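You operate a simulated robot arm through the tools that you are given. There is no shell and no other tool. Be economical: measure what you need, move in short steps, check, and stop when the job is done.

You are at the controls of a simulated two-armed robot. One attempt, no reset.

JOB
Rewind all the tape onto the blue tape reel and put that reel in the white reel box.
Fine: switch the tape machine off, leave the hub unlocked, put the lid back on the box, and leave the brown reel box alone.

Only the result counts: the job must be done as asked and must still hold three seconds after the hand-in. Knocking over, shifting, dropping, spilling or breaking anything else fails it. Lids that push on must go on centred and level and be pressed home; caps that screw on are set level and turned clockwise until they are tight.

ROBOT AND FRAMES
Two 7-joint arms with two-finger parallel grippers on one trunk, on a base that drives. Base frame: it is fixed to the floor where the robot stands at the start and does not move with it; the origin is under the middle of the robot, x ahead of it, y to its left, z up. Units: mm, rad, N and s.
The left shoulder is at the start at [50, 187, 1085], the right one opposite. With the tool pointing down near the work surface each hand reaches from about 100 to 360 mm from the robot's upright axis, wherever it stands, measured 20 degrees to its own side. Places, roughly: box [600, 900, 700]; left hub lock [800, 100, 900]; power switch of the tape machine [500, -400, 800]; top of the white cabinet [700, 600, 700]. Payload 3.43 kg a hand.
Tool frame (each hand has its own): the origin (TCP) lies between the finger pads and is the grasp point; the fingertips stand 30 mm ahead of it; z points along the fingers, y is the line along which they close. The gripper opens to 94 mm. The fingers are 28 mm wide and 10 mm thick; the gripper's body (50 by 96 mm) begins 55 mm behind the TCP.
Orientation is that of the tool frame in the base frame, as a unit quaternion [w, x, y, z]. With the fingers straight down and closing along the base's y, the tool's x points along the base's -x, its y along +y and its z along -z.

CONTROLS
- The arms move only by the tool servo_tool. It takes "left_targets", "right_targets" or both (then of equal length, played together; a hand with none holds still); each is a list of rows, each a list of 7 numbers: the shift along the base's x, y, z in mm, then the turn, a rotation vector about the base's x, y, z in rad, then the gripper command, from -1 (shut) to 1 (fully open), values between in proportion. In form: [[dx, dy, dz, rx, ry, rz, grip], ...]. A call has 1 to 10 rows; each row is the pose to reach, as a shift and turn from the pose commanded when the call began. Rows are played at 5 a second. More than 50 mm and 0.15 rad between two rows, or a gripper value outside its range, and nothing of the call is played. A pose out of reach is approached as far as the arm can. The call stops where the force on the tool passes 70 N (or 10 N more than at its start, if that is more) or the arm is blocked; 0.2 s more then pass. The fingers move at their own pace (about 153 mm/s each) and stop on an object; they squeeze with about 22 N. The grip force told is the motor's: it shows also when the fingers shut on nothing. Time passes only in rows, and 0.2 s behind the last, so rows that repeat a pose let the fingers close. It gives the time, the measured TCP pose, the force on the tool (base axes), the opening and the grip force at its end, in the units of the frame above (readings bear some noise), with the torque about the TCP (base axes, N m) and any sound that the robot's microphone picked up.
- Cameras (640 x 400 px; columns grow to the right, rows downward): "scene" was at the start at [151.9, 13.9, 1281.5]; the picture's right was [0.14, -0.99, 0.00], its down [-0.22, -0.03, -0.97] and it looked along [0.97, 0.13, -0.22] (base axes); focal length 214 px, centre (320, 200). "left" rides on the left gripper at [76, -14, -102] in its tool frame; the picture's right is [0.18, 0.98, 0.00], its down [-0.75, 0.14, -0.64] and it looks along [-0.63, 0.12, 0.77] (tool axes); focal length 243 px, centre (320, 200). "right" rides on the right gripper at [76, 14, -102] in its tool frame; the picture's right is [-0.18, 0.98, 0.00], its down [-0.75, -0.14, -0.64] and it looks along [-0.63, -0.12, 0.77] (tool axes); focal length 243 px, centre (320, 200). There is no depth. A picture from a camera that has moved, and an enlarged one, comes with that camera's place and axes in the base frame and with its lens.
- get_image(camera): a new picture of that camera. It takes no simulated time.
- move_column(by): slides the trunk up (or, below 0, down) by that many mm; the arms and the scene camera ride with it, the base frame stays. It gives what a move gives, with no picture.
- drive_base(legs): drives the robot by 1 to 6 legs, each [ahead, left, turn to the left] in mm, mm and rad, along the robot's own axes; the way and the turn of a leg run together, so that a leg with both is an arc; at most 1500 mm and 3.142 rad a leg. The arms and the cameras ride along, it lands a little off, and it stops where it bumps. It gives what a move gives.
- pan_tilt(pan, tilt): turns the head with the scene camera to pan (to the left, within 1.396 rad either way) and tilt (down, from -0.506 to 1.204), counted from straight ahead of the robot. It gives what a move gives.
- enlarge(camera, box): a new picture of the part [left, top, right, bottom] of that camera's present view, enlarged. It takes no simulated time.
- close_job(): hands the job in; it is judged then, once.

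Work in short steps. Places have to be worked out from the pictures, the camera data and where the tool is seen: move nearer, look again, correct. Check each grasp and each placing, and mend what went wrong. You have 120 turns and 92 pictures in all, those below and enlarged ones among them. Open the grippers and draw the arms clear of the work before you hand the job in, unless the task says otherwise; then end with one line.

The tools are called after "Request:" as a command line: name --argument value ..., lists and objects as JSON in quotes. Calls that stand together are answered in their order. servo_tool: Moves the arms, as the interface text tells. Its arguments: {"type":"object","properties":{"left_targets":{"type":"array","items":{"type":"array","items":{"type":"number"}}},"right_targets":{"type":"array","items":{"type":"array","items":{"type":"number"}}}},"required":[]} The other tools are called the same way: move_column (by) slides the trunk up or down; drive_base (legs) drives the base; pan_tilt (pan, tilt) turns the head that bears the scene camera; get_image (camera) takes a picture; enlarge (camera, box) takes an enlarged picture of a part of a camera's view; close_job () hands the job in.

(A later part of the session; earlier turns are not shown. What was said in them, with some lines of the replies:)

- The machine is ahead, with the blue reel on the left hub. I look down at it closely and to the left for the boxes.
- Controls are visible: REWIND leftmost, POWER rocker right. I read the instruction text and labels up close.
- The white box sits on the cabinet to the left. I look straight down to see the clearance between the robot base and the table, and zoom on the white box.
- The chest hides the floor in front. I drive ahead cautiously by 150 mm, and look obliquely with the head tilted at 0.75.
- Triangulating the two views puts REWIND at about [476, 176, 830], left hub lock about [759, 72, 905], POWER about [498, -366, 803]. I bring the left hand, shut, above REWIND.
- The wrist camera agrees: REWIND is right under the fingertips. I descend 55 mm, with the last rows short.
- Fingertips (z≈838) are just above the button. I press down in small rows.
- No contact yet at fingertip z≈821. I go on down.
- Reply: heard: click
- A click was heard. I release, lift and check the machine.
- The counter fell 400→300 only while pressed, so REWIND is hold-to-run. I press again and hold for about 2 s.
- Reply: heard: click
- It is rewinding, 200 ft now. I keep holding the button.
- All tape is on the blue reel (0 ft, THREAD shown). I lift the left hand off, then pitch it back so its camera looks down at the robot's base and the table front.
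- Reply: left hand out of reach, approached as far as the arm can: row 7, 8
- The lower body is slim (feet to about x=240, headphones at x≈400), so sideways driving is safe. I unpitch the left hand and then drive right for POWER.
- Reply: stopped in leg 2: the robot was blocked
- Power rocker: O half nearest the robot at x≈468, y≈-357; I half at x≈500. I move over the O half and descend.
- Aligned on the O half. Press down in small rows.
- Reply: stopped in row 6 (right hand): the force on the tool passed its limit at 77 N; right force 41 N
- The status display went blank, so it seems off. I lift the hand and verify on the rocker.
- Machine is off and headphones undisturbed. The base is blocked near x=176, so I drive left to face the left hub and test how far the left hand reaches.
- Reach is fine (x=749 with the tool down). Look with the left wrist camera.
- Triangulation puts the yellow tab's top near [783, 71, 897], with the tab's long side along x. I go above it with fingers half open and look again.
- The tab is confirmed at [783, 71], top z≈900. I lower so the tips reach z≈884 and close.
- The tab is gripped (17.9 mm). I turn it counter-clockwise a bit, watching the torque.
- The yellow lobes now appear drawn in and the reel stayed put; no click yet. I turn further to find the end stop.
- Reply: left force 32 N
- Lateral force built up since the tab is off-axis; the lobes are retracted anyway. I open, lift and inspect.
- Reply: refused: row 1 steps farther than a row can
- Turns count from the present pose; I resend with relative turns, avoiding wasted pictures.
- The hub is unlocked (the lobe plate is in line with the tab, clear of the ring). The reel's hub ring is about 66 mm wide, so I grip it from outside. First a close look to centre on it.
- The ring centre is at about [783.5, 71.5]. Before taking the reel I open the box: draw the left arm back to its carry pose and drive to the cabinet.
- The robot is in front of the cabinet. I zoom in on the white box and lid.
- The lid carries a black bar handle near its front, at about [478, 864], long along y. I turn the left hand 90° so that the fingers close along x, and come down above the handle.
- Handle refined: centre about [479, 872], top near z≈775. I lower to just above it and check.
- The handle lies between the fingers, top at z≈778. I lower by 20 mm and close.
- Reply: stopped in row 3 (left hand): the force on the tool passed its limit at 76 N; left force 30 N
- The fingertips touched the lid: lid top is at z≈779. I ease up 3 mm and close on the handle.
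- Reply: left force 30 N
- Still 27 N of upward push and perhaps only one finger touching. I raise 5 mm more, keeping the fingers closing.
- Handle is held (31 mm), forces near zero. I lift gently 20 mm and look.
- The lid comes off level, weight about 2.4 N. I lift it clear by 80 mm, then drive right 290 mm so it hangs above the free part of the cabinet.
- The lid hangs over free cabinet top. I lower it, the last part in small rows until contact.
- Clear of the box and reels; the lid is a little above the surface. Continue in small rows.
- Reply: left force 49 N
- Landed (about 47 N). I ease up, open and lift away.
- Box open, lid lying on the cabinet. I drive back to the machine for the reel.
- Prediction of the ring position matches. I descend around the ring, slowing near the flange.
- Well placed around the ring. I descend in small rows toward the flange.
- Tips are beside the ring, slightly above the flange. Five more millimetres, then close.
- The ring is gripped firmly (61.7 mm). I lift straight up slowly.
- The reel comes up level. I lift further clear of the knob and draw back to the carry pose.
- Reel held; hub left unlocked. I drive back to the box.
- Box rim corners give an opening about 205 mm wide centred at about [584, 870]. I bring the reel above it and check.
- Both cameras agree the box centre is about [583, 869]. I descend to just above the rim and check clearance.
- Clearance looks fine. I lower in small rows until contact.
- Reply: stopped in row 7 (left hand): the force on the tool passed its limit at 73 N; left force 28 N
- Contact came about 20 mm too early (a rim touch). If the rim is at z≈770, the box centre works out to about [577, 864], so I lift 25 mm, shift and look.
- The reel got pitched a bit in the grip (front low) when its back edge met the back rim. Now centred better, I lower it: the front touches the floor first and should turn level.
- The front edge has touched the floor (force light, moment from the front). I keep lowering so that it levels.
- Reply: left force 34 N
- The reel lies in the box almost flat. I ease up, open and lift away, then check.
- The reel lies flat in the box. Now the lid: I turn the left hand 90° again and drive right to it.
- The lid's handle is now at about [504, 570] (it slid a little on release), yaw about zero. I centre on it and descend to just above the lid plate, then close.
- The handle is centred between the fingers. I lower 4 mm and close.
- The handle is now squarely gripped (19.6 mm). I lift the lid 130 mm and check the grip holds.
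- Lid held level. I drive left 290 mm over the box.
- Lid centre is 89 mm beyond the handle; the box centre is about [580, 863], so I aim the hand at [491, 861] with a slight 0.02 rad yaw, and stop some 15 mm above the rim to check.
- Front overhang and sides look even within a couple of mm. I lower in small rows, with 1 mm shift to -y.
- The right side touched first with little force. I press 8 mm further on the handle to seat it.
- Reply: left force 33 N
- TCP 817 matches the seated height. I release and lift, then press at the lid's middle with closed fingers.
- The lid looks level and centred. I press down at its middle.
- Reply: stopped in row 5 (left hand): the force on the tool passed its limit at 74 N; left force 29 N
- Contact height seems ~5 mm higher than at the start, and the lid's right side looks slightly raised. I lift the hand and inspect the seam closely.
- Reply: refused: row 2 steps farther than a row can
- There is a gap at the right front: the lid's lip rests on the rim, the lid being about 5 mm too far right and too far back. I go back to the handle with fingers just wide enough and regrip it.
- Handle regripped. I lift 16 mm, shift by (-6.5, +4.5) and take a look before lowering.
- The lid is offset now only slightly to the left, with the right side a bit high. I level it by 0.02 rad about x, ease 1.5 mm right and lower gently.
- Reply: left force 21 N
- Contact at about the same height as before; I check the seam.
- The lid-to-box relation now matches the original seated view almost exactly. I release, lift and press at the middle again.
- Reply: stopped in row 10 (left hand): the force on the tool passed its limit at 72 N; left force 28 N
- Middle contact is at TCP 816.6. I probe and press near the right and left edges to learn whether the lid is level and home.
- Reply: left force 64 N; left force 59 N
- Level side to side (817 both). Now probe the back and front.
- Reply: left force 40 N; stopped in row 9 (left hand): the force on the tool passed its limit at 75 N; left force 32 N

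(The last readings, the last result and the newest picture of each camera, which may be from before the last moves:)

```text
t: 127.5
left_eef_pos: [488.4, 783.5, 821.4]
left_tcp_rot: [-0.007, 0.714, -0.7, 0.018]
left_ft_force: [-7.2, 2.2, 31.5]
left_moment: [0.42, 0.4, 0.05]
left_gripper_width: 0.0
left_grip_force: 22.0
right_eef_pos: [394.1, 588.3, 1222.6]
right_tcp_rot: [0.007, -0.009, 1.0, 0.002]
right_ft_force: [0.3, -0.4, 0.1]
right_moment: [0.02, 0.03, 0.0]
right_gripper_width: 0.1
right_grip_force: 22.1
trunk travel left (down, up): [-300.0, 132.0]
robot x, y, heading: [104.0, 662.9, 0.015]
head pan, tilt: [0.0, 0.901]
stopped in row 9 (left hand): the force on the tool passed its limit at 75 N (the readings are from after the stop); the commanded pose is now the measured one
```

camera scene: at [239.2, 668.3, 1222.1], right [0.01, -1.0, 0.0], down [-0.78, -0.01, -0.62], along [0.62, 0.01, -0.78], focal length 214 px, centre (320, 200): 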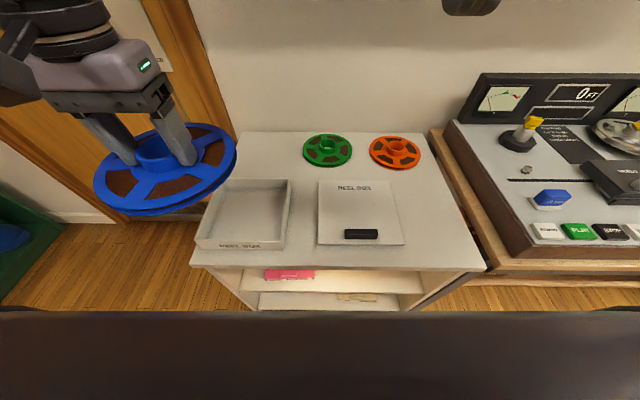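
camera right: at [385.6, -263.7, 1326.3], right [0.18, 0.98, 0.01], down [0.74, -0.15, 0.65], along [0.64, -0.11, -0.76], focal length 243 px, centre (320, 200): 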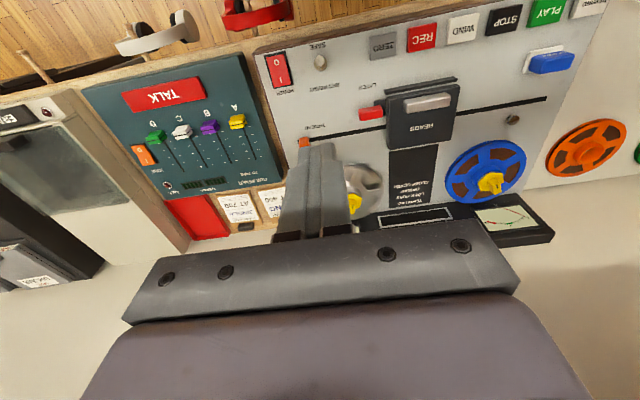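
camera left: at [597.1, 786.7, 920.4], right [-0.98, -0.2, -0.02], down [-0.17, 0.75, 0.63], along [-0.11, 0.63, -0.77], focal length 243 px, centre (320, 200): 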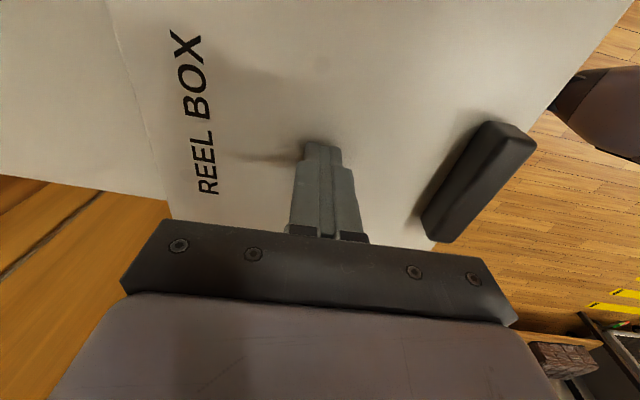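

Front is about 7 mm higher than the back: the front lip sits on the rim, so the lid must go back a few mm. I regrip the handle.

Request:
servo_tool --left_targets '[[0, 0, 35, 0, 0, 0, -0.35], [-2, 40, 45, 0, 0, 0, -0.35], [-4, 80, 45, 0, 0, 0, -0.35], [-4, 80, 25, 0, 0, 0, -0.35], [-4, 80, 10, 0, 0, 0, -0.35], [-4, 80, 4, 0, 0, 0, -0.35], [-4, 80, 4, 0, 0, 0, -1], [-4, 80, 4, 0, 0, 0, -1], [-4, 80, 4, 0, 0, 0, -1]]'

```text
t: 128.7
left_eef_pos: [486.1, 865.5, 845.9]
left_tcp_rot: [-0.014, 0.714, -0.7, 0.021]
left_ft_force: [-14.3, 4.5, 43.8]
left_moment: [0.56, 1.52, 0.08]
left_gripper_width: 37.4
left_grip_force: 5.7
right_eef_pos: [392.8, 588.9, 1223.2]
right_tcp_rot: [0.007, -0.009, 1.0, 0.002]
right_ft_force: [1.0, -0.6, -0.6]
right_moment: [-0.01, 0.04, -0.01]
right_gripper_width: 0.0
right_grip_force: 21.6
trunk travel left (down, up): [-300.0, 132.0]
robot x, y, heading: [101.3, 667.5, 0.021]
head pan, tilt: [0.0, 0.901]
stopped in row 5 (left hand): the force on the tool passed its limit at 87 N (the readings are from after the stop); the commanded pose is now the measured one
```

A finger landed on the handle's top: the lid must lie further forward than thought. I raise and look.

Request:
servo_tool --left_targets '[[0, 0, 20, 0.0, 0.03, 0, -0.35], [0, 0, 40, 0.0, 0.05, 0, -0.35]]'

Request:
get_image --camera "left"

Request:
enlarge --camera "scene" --box '[190, 160, 290, 250]'

```text
t: 129.3
left_eef_pos: [486.5, 867.8, 877.6]
left_tcp_rot: [0.008, 0.714, -0.7, 0.0]
left_ft_force: [0.2, -0.1, -0.2]
left_moment: [-0.01, 0.0, 0.0]
left_gripper_width: 30.6
left_grip_force: 0.0
right_eef_pos: [395.2, 590.1, 1222.1]
right_tcp_rot: [0.006, -0.01, 1.0, 0.002]
right_ft_force: [-0.5, 1.0, 0.1]
right_moment: [0.02, -0.01, 0.03]
right_gripper_width: 0.0
right_grip_force: 21.6
trunk travel left (down, up): [-300.0, 132.0]
robot x, y, heading: [102.5, 666.3, 0.014]
head pan, tilt: [0.0, 0.901]
```

```text
6 pictures are left
camera left: at [502.8, 792.5, 981.1], right [-0.98, -0.2, 0.01], down [-0.15, 0.76, 0.64], along [-0.14, 0.62, -0.77], focal length 243 px, centre (320, 200)
```

left: 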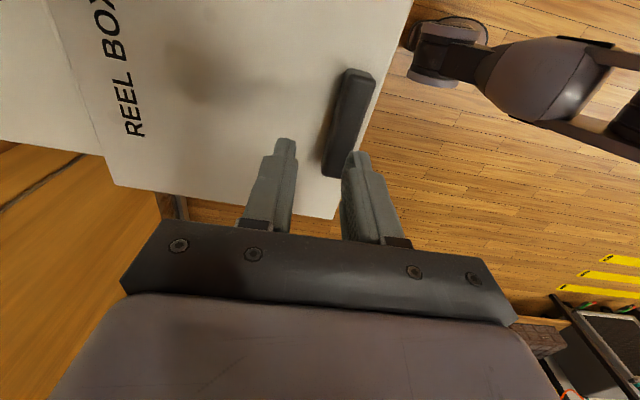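

```text
4.44 times, centred on (240, 205) of scene
camera zoom: at [238.2, 669.0, 1221.9], right [0.02, -1.0, 0.0], down [-0.78, -0.01, -0.62], along [0.62, 0.01, -0.78], focal length 953 px, centre (676, 178)
```

zoom: 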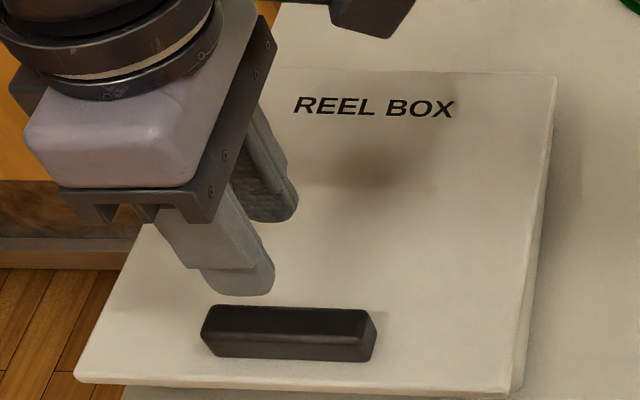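

The lid slid forward; the handle is now at about [466, 862]. I regrip it there.

Request:
servo_tool --left_targets '[[-12, -3, -5, 0, 0, 0.01, -0.35], [-21, -5, -15, 0, 0, 0.02, -0.35], [-21, -5, -35, 0, 0, 0.02, -0.35], [-21, -5, -47, 0, 0, 0.02, -0.35], [-21, -5, -54, 0, 0, 0.02, -0.35], [-21, -5, -54, 0, 0, 0.02, -1], [-21, -5, -54, 0, 0, 0.02, -1], [-21, -5, -54, 0, 0, 0.02, -1]]'

```text
t: 131.1
left_eef_pos: [465.3, 863.7, 824.5]
left_tcp_rot: [0.006, 0.721, -0.693, 0.0]
left_ft_force: [1.7, 0.2, 6.1]
left_moment: [-0.07, -0.08, -0.25]
left_gripper_width: 19.7
left_grip_force: 21.7
right_eef_pos: [394.6, 589.2, 1222.5]
right_tcp_rot: [0.006, -0.01, 1.0, 0.001]
right_ft_force: [-0.7, -0.5, -0.8]
right_moment: [0.02, -0.01, -0.03]
right_gripper_width: 0.1
right_grip_force: 22.4
trunk travel left (down, up): [-300.0, 132.0]
robot x, y, heading: [102.5, 666.8, 0.014]
head pan, tilt: [0.0, 0.901]
```

Gripped. I lift 25 mm, square up the tool, move back to [487.5, 864], and check before lowering.

Request:
servo_tool --left_targets '[[0, 0, 10, 0, 0, 0, -1], [0, 0, 25, 0.008, -0.008, 0, -1], [11, 0, 25, 0.008, -0.008, -0.02, -1], [22, 0.5, 25, 0.008, -0.008, -0.02, -1], [22, 0.5, 12, 0.008, -0.008, -0.02, -1]]'

Request:
enlarge --camera "scene" --box '[190, 160, 290, 250]'

```text
t: 132.3
left_eef_pos: [487.0, 861.8, 837.6]
left_tcp_rot: [0.001, 0.714, -0.7, 0.001]
left_ft_force: [-0.1, -0.5, -2.3]
left_moment: [-0.01, 0.18, -0.02]
left_gripper_width: 19.9
left_grip_force: 21.9
right_eef_pos: [395.1, 590.9, 1222.2]
right_tcp_rot: [0.006, -0.009, 1.0, 0.002]
right_ft_force: [0.3, 0.5, 0.4]
right_moment: [0.02, 0.02, 0.01]
right_gripper_width: 0.0
right_grip_force: 22.2
trunk travel left (down, up): [-300.0, 132.0]
robot x, y, heading: [102.6, 665.6, 0.02]
head pan, tilt: [0.0, 0.901]
```

```text
4.44 times, centred on (240, 205) of scene
camera zoom: at [238.1, 669.1, 1222.1], right [0.02, -1.0, 0.0], down [-0.78, -0.01, -0.62], along [0.62, 0.01, -0.78], focal length 953 px, centre (676, 178)
```

zoom: 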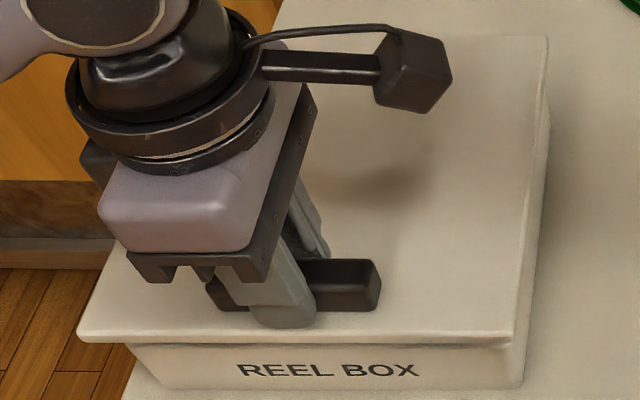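

Comparing with the original seated picture, the lid is within 1–2 mm; I add +1.5 mm in x and lower gently.

Request:
servo_tool --left_targets '[[1.5, 0.5, -4, 0, 0, 0, -1], [1.5, 0.5, -8, 0, 0, 0, -1], [1.5, 0.5, -12, 0, 0, 0, -1], [1.5, 0.5, -15, 0, 0, 0, -1], [1.5, 0.5, -18, 0, 0, 0, -1], [1.5, 0.5, -21, 0, 0, 0, -1]]'

```text
t: 133.7
left_eef_pos: [490.7, 865.6, 817.0]
left_tcp_rot: [0.0, 0.714, -0.7, 0.002]
left_ft_force: [-0.3, 1.6, 3.2]
left_moment: [-0.5, -0.02, 0.01]
left_gripper_width: 19.5
left_grip_force: 22.0
right_eef_pos: [395.4, 590.1, 1222.5]
right_tcp_rot: [0.006, -0.01, 1.0, 0.001]
right_ft_force: [0.7, 0.1, 0.2]
right_moment: [0.03, 0.01, 0.05]
right_gripper_width: 0.2
right_grip_force: 21.5
trunk travel left (down, up): [-300.0, 132.0]
robot x, y, heading: [105.1, 670.5, 0.016]
head pan, tilt: [0.0, 0.901]
```

It goes lower than before with only 3 N, touching at the right edge first. Continue down a little.

Request:
servo_tool --left_targets '[[0, 0, -3, 0, 0, 0, -1], [0, 0, -6, 0, 0, 0, -1], [0, 0, -9, 0, 0, 0, -1]]'

Request:
enlarge --camera "scene" --box '[190, 160, 290, 250]'

```text
t: 134.5
left_eef_pos: [490.2, 864.4, 812.6]
left_tcp_rot: [-0.002, 0.714, -0.7, 0.004]
left_ft_force: [-2.3, 8.4, 44.7]
left_moment: [0.47, 0.75, -0.12]
left_gripper_width: 19.2
left_grip_force: 21.9
right_eef_pos: [392.1, 588.6, 1222.9]
right_tcp_rot: [0.008, -0.009, 1.0, 0.002]
right_ft_force: [-0.4, -0.1, 0.1]
right_moment: [0.03, 0.01, 0.01]
right_gripper_width: 0.2
right_grip_force: 22.2
trunk travel left (down, up): [-300.0, 132.0]
robot x, y, heading: [101.0, 668.6, 0.018]
head pan, tilt: [0.0, 0.901]
```

```text
4.44 times, centred on (240, 205) of scene
camera zoom: at [235.2, 668.3, 1223.2], right [0.02, -1.0, 0.0], down [-0.78, -0.01, -0.62], along [0.62, 0.01, -0.78], focal length 953 px, centre (676, 178)
```

zoom: 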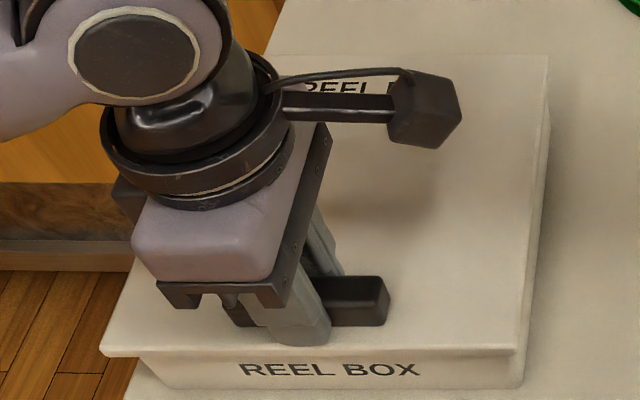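

Rows are level across the front and the position matches the original to about 2 mm. I release and probe lightly at front and back.

Request:
servo_tool --left_targets '[[0, 0, 6, 0, 0, 0, -1], [0, 0, 8, 0, 0, 0, -0.35], [0, 0, 12, 0, 0, 0, -0.35], [0, 0, 45, 0, 0, 0, -0.35], [0, -40, 45, 0, 0, 0, -1], [0, -75, 40, 0, 0, 0, -1], [0, -75, 15, 0, 0, 0, -1], [0, -75, 9, 0, 0, 0, -1], [0, -75, 5, 0, 0, 0, -1], [0, -75, 2, 0, 0, 0, -1]]'

```text
t: 136.7
left_eef_pos: [489.9, 787.8, 811.8]
left_tcp_rot: [-0.001, 0.715, -0.7, 0.003]
left_ft_force: [-3.5, 3.7, 26.6]
left_moment: [0.35, 0.16, 0.21]
left_gripper_width: 0.0
left_grip_force: 22.1
right_eef_pos: [391.5, 590.0, 1222.9]
right_tcp_rot: [0.007, -0.009, 1.0, 0.002]
right_ft_force: [0.2, -0.3, 0.1]
right_moment: [-0.02, -0.01, 0.0]
right_gripper_width: 0.1
right_grip_force: 22.0
trunk travel left (down, up): [-300.0, 132.0]
robot x, y, heading: [98.5, 667.0, 0.016]
head pan, tilt: [0.0, 0.901]
```

Front is at 811.8 (26 N), equal to the original seated height. Now the back and the left.

Request:
servo_tool --left_targets '[[0, 0, 22, 0, 0, 0, -1], [40, 20, 28, 0, 0, 0, -1], [80, 45, 28, 0, 0, 0, -1], [120, 65, 28, 0, 0, 0, -1], [160, 78, 28, 0, 0, 0, -1], [170, 78, 10, 0, 0, 0, -1], [170, 78, 5, 0, 0, 0, -1], [170, 78, 1, 0, 0, 0, -1]]'

Request:
servo_tool --left_targets '[[0, 0, 22, 0, 0, 0, -1], [-35, 30, 28, 0, 0, 0, -1], [-70, 60, 28, 0, 0, 0, -1], [-80, 80, 28, 0, 0, 0, -1], [-80, 80, 10, 0, 0, 0, -1], [-80, 80, 5, 0, 0, 0, -1], [-80, 80, 1, 0, 0, 0, -1]]'

```text
t: 138.5
left_eef_pos: [658.8, 866.8, 813.5]
left_tcp_rot: [0.0, 0.714, -0.7, 0.002]
left_ft_force: [-0.7, 3.0, 11.6]
left_moment: [0.24, 0.02, -0.1]
left_gripper_width: 0.0
left_grip_force: 22.0
right_eef_pos: [394.0, 590.5, 1223.2]
right_tcp_rot: [0.007, -0.009, 1.0, 0.002]
right_ft_force: [0.1, -0.3, -0.4]
right_moment: [0.0, 0.0, 0.05]
right_gripper_width: 0.2
right_grip_force: 22.1
trunk travel left (down, up): [-300.0, 132.0]
robot x, y, heading: [105.1, 665.9, 0.022]
head pan, tilt: [0.0, 0.901]
```

```text
t: 140.1
left_eef_pos: [579.4, 946.2, 812.7]
left_tcp_rot: [0.0, 0.714, -0.7, 0.001]
left_ft_force: [-1.2, -0.4, 6.2]
left_moment: [0.1, 0.09, -0.02]
left_gripper_width: 0.1
left_grip_force: 22.0
right_eef_pos: [395.1, 589.3, 1222.6]
right_tcp_rot: [0.007, -0.011, 1.0, 0.002]
right_ft_force: [-0.5, 0.1, 0.6]
right_moment: [-0.01, 0.0, 0.0]
right_gripper_width: 0.1
right_grip_force: 21.7
trunk travel left (down, up): [-300.0, 132.0]
robot x, y, heading: [104.5, 662.9, 0.017]
head pan, tilt: [0.0, 0.901]
```

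All probes agree (812–813.5): the lid is level and home. One firm press at the middle, then I withdraw.

Request:
servo_tool --left_targets '[[0, 0, 20, 0, 0, 0, -1], [0, -42, 22, 0, 0, 0, -1], [0, -82, 22, 0, 0, 0, -1], [0, -82, 6, 0, 0, 0, -1], [0, -82, 0, 0, 0, 0, -1], [0, -82, -5, 0, 0, 0, -1], [0, -82, -8, 0, 0, 0, -1]]'

Request:
servo_tool --left_targets '[[0, 0, 15, 0, 0, 0, -1], [0, 0, 55, 0, 0, 0, -1], [0, 0, 100, 0, 0, 0, 0], [0, 0, 145, 0, 0, 0, 1], [-20, 0, 185, 0, 0, 0, 1], [-55, 0, 215, 0, 0, 0, 1], [-90, 0, 245, 0, 0, 0, 1]]'

Request:
enlarge --camera "scene" --box '[190, 160, 290, 250]'

```text
t: 141.7
left_eef_pos: [578.0, 863.2, 812.3]
left_tcp_rot: [-0.003, 0.714, -0.7, 0.007]
left_ft_force: [-13.7, 8.1, 55.5]
left_moment: [0.61, 0.52, -0.02]
left_gripper_width: 0.1
left_grip_force: 21.5
right_eef_pos: [388.9, 587.8, 1225.3]
right_tcp_rot: [0.009, -0.009, 1.0, 0.002]
right_ft_force: [-0.4, 0.4, 0.3]
right_moment: [0.01, 0.01, 0.07]
right_gripper_width: 0.2
right_grip_force: 21.9
trunk travel left (down, up): [-300.0, 132.0]
robot x, y, heading: [101.1, 665.6, 0.017]
head pan, tilt: [0.0, 0.901]
```

```text
t: 143.3
left_eef_pos: [488.1, 864.0, 1050.1]
left_tcp_rot: [0.001, 0.714, -0.7, 0.0]
left_ft_force: [-0.4, 0.0, -0.4]
left_moment: [0.01, -0.01, -0.01]
left_gripper_width: 93.9
left_grip_force: 0.0
right_eef_pos: [394.4, 589.4, 1221.9]
right_tcp_rot: [0.006, -0.01, 1.0, 0.001]
right_ft_force: [0.2, 0.0, 0.1]
right_moment: [0.02, -0.03, -0.04]
right_gripper_width: 0.0
right_grip_force: 21.6
trunk travel left (down, up): [-300.0, 132.0]
robot x, y, heading: [100.4, 664.9, 0.013]
head pan, tilt: [0.0, 0.901]
```

```text
4.44 times, centred on (240, 205) of scene
camera zoom: at [237.4, 668.9, 1222.2], right [0.02, -1.0, 0.0], down [-0.78, -0.01, -0.62], along [0.62, 0.01, -0.78], focal length 953 px, centre (676, 178)
```

zoom: 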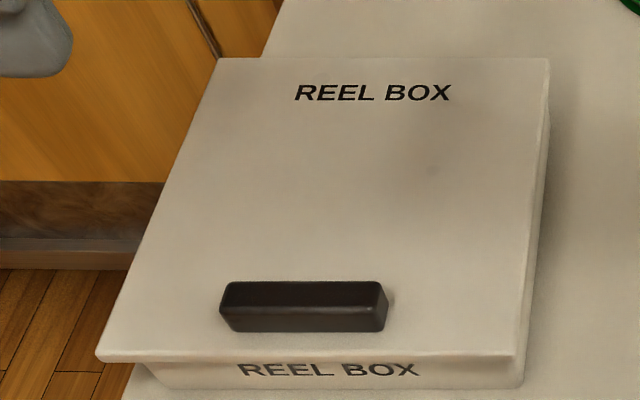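

The lid looks just as at the start, level and home. I open the right gripper and take a last overview.

Request:
servo_tool --right_targets '[[0, 0, 0, 0, 0, 0, 1], [0, 0, 0, 0, 0, 0, 1], [0, 0, 0, 0, 0, 0, 1]]'

Request:
get_image --camera "scene"

```text
t: 144.1
left_eef_pos: [489.4, 864.6, 1049.1]
left_tcp_rot: [0.002, 0.715, -0.7, 0.002]
left_ft_force: [0.1, -0.6, -0.8]
left_moment: [0.0, 0.01, 0.0]
left_gripper_width: 94.0
left_grip_force: 0.0
right_eef_pos: [395.4, 589.0, 1222.8]
right_tcp_rot: [0.005, -0.01, 1.0, 0.002]
right_ft_force: [0.0, 0.1, 0.2]
right_moment: [0.02, -0.01, -0.01]
right_gripper_width: 93.8
right_grip_force: 0.1
trunk travel left (down, up): [-300.0, 132.0]
robot x, y, heading: [103.3, 664.5, 0.018]
head pan, tilt: [0.0, 0.901]
```

```text
1 pictures are left
camera scene: at [237.9, 669.0, 1222.2], right [0.02, -1.0, 0.0], down [-0.78, -0.01, -0.62], along [0.62, 0.01, -0.78], focal length 214 px, centre (320, 200)
```

scene: 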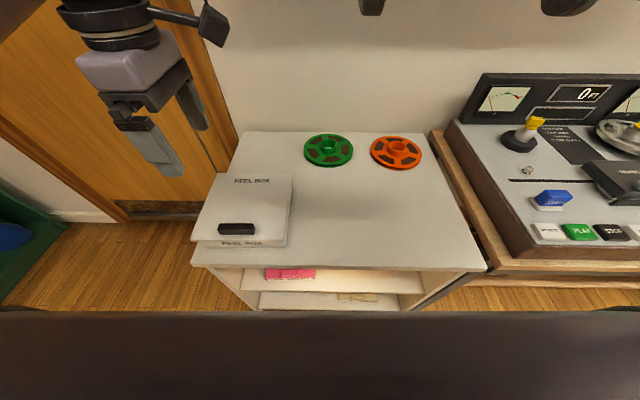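

Everything is in place: the box is closed with the reel inside, the machine is off, the hub is unlocked, and the arms are clear. I hand in.

Request:
close_job

```text
The job is handed in.
```

I rewound all the tape onto the blue reel, put the reel in the white box with its lid pressed home and level, switched the machine off, left the hub unlocked, and did not touch the brown box; the white box shifted about 5 mm on the cabinet.
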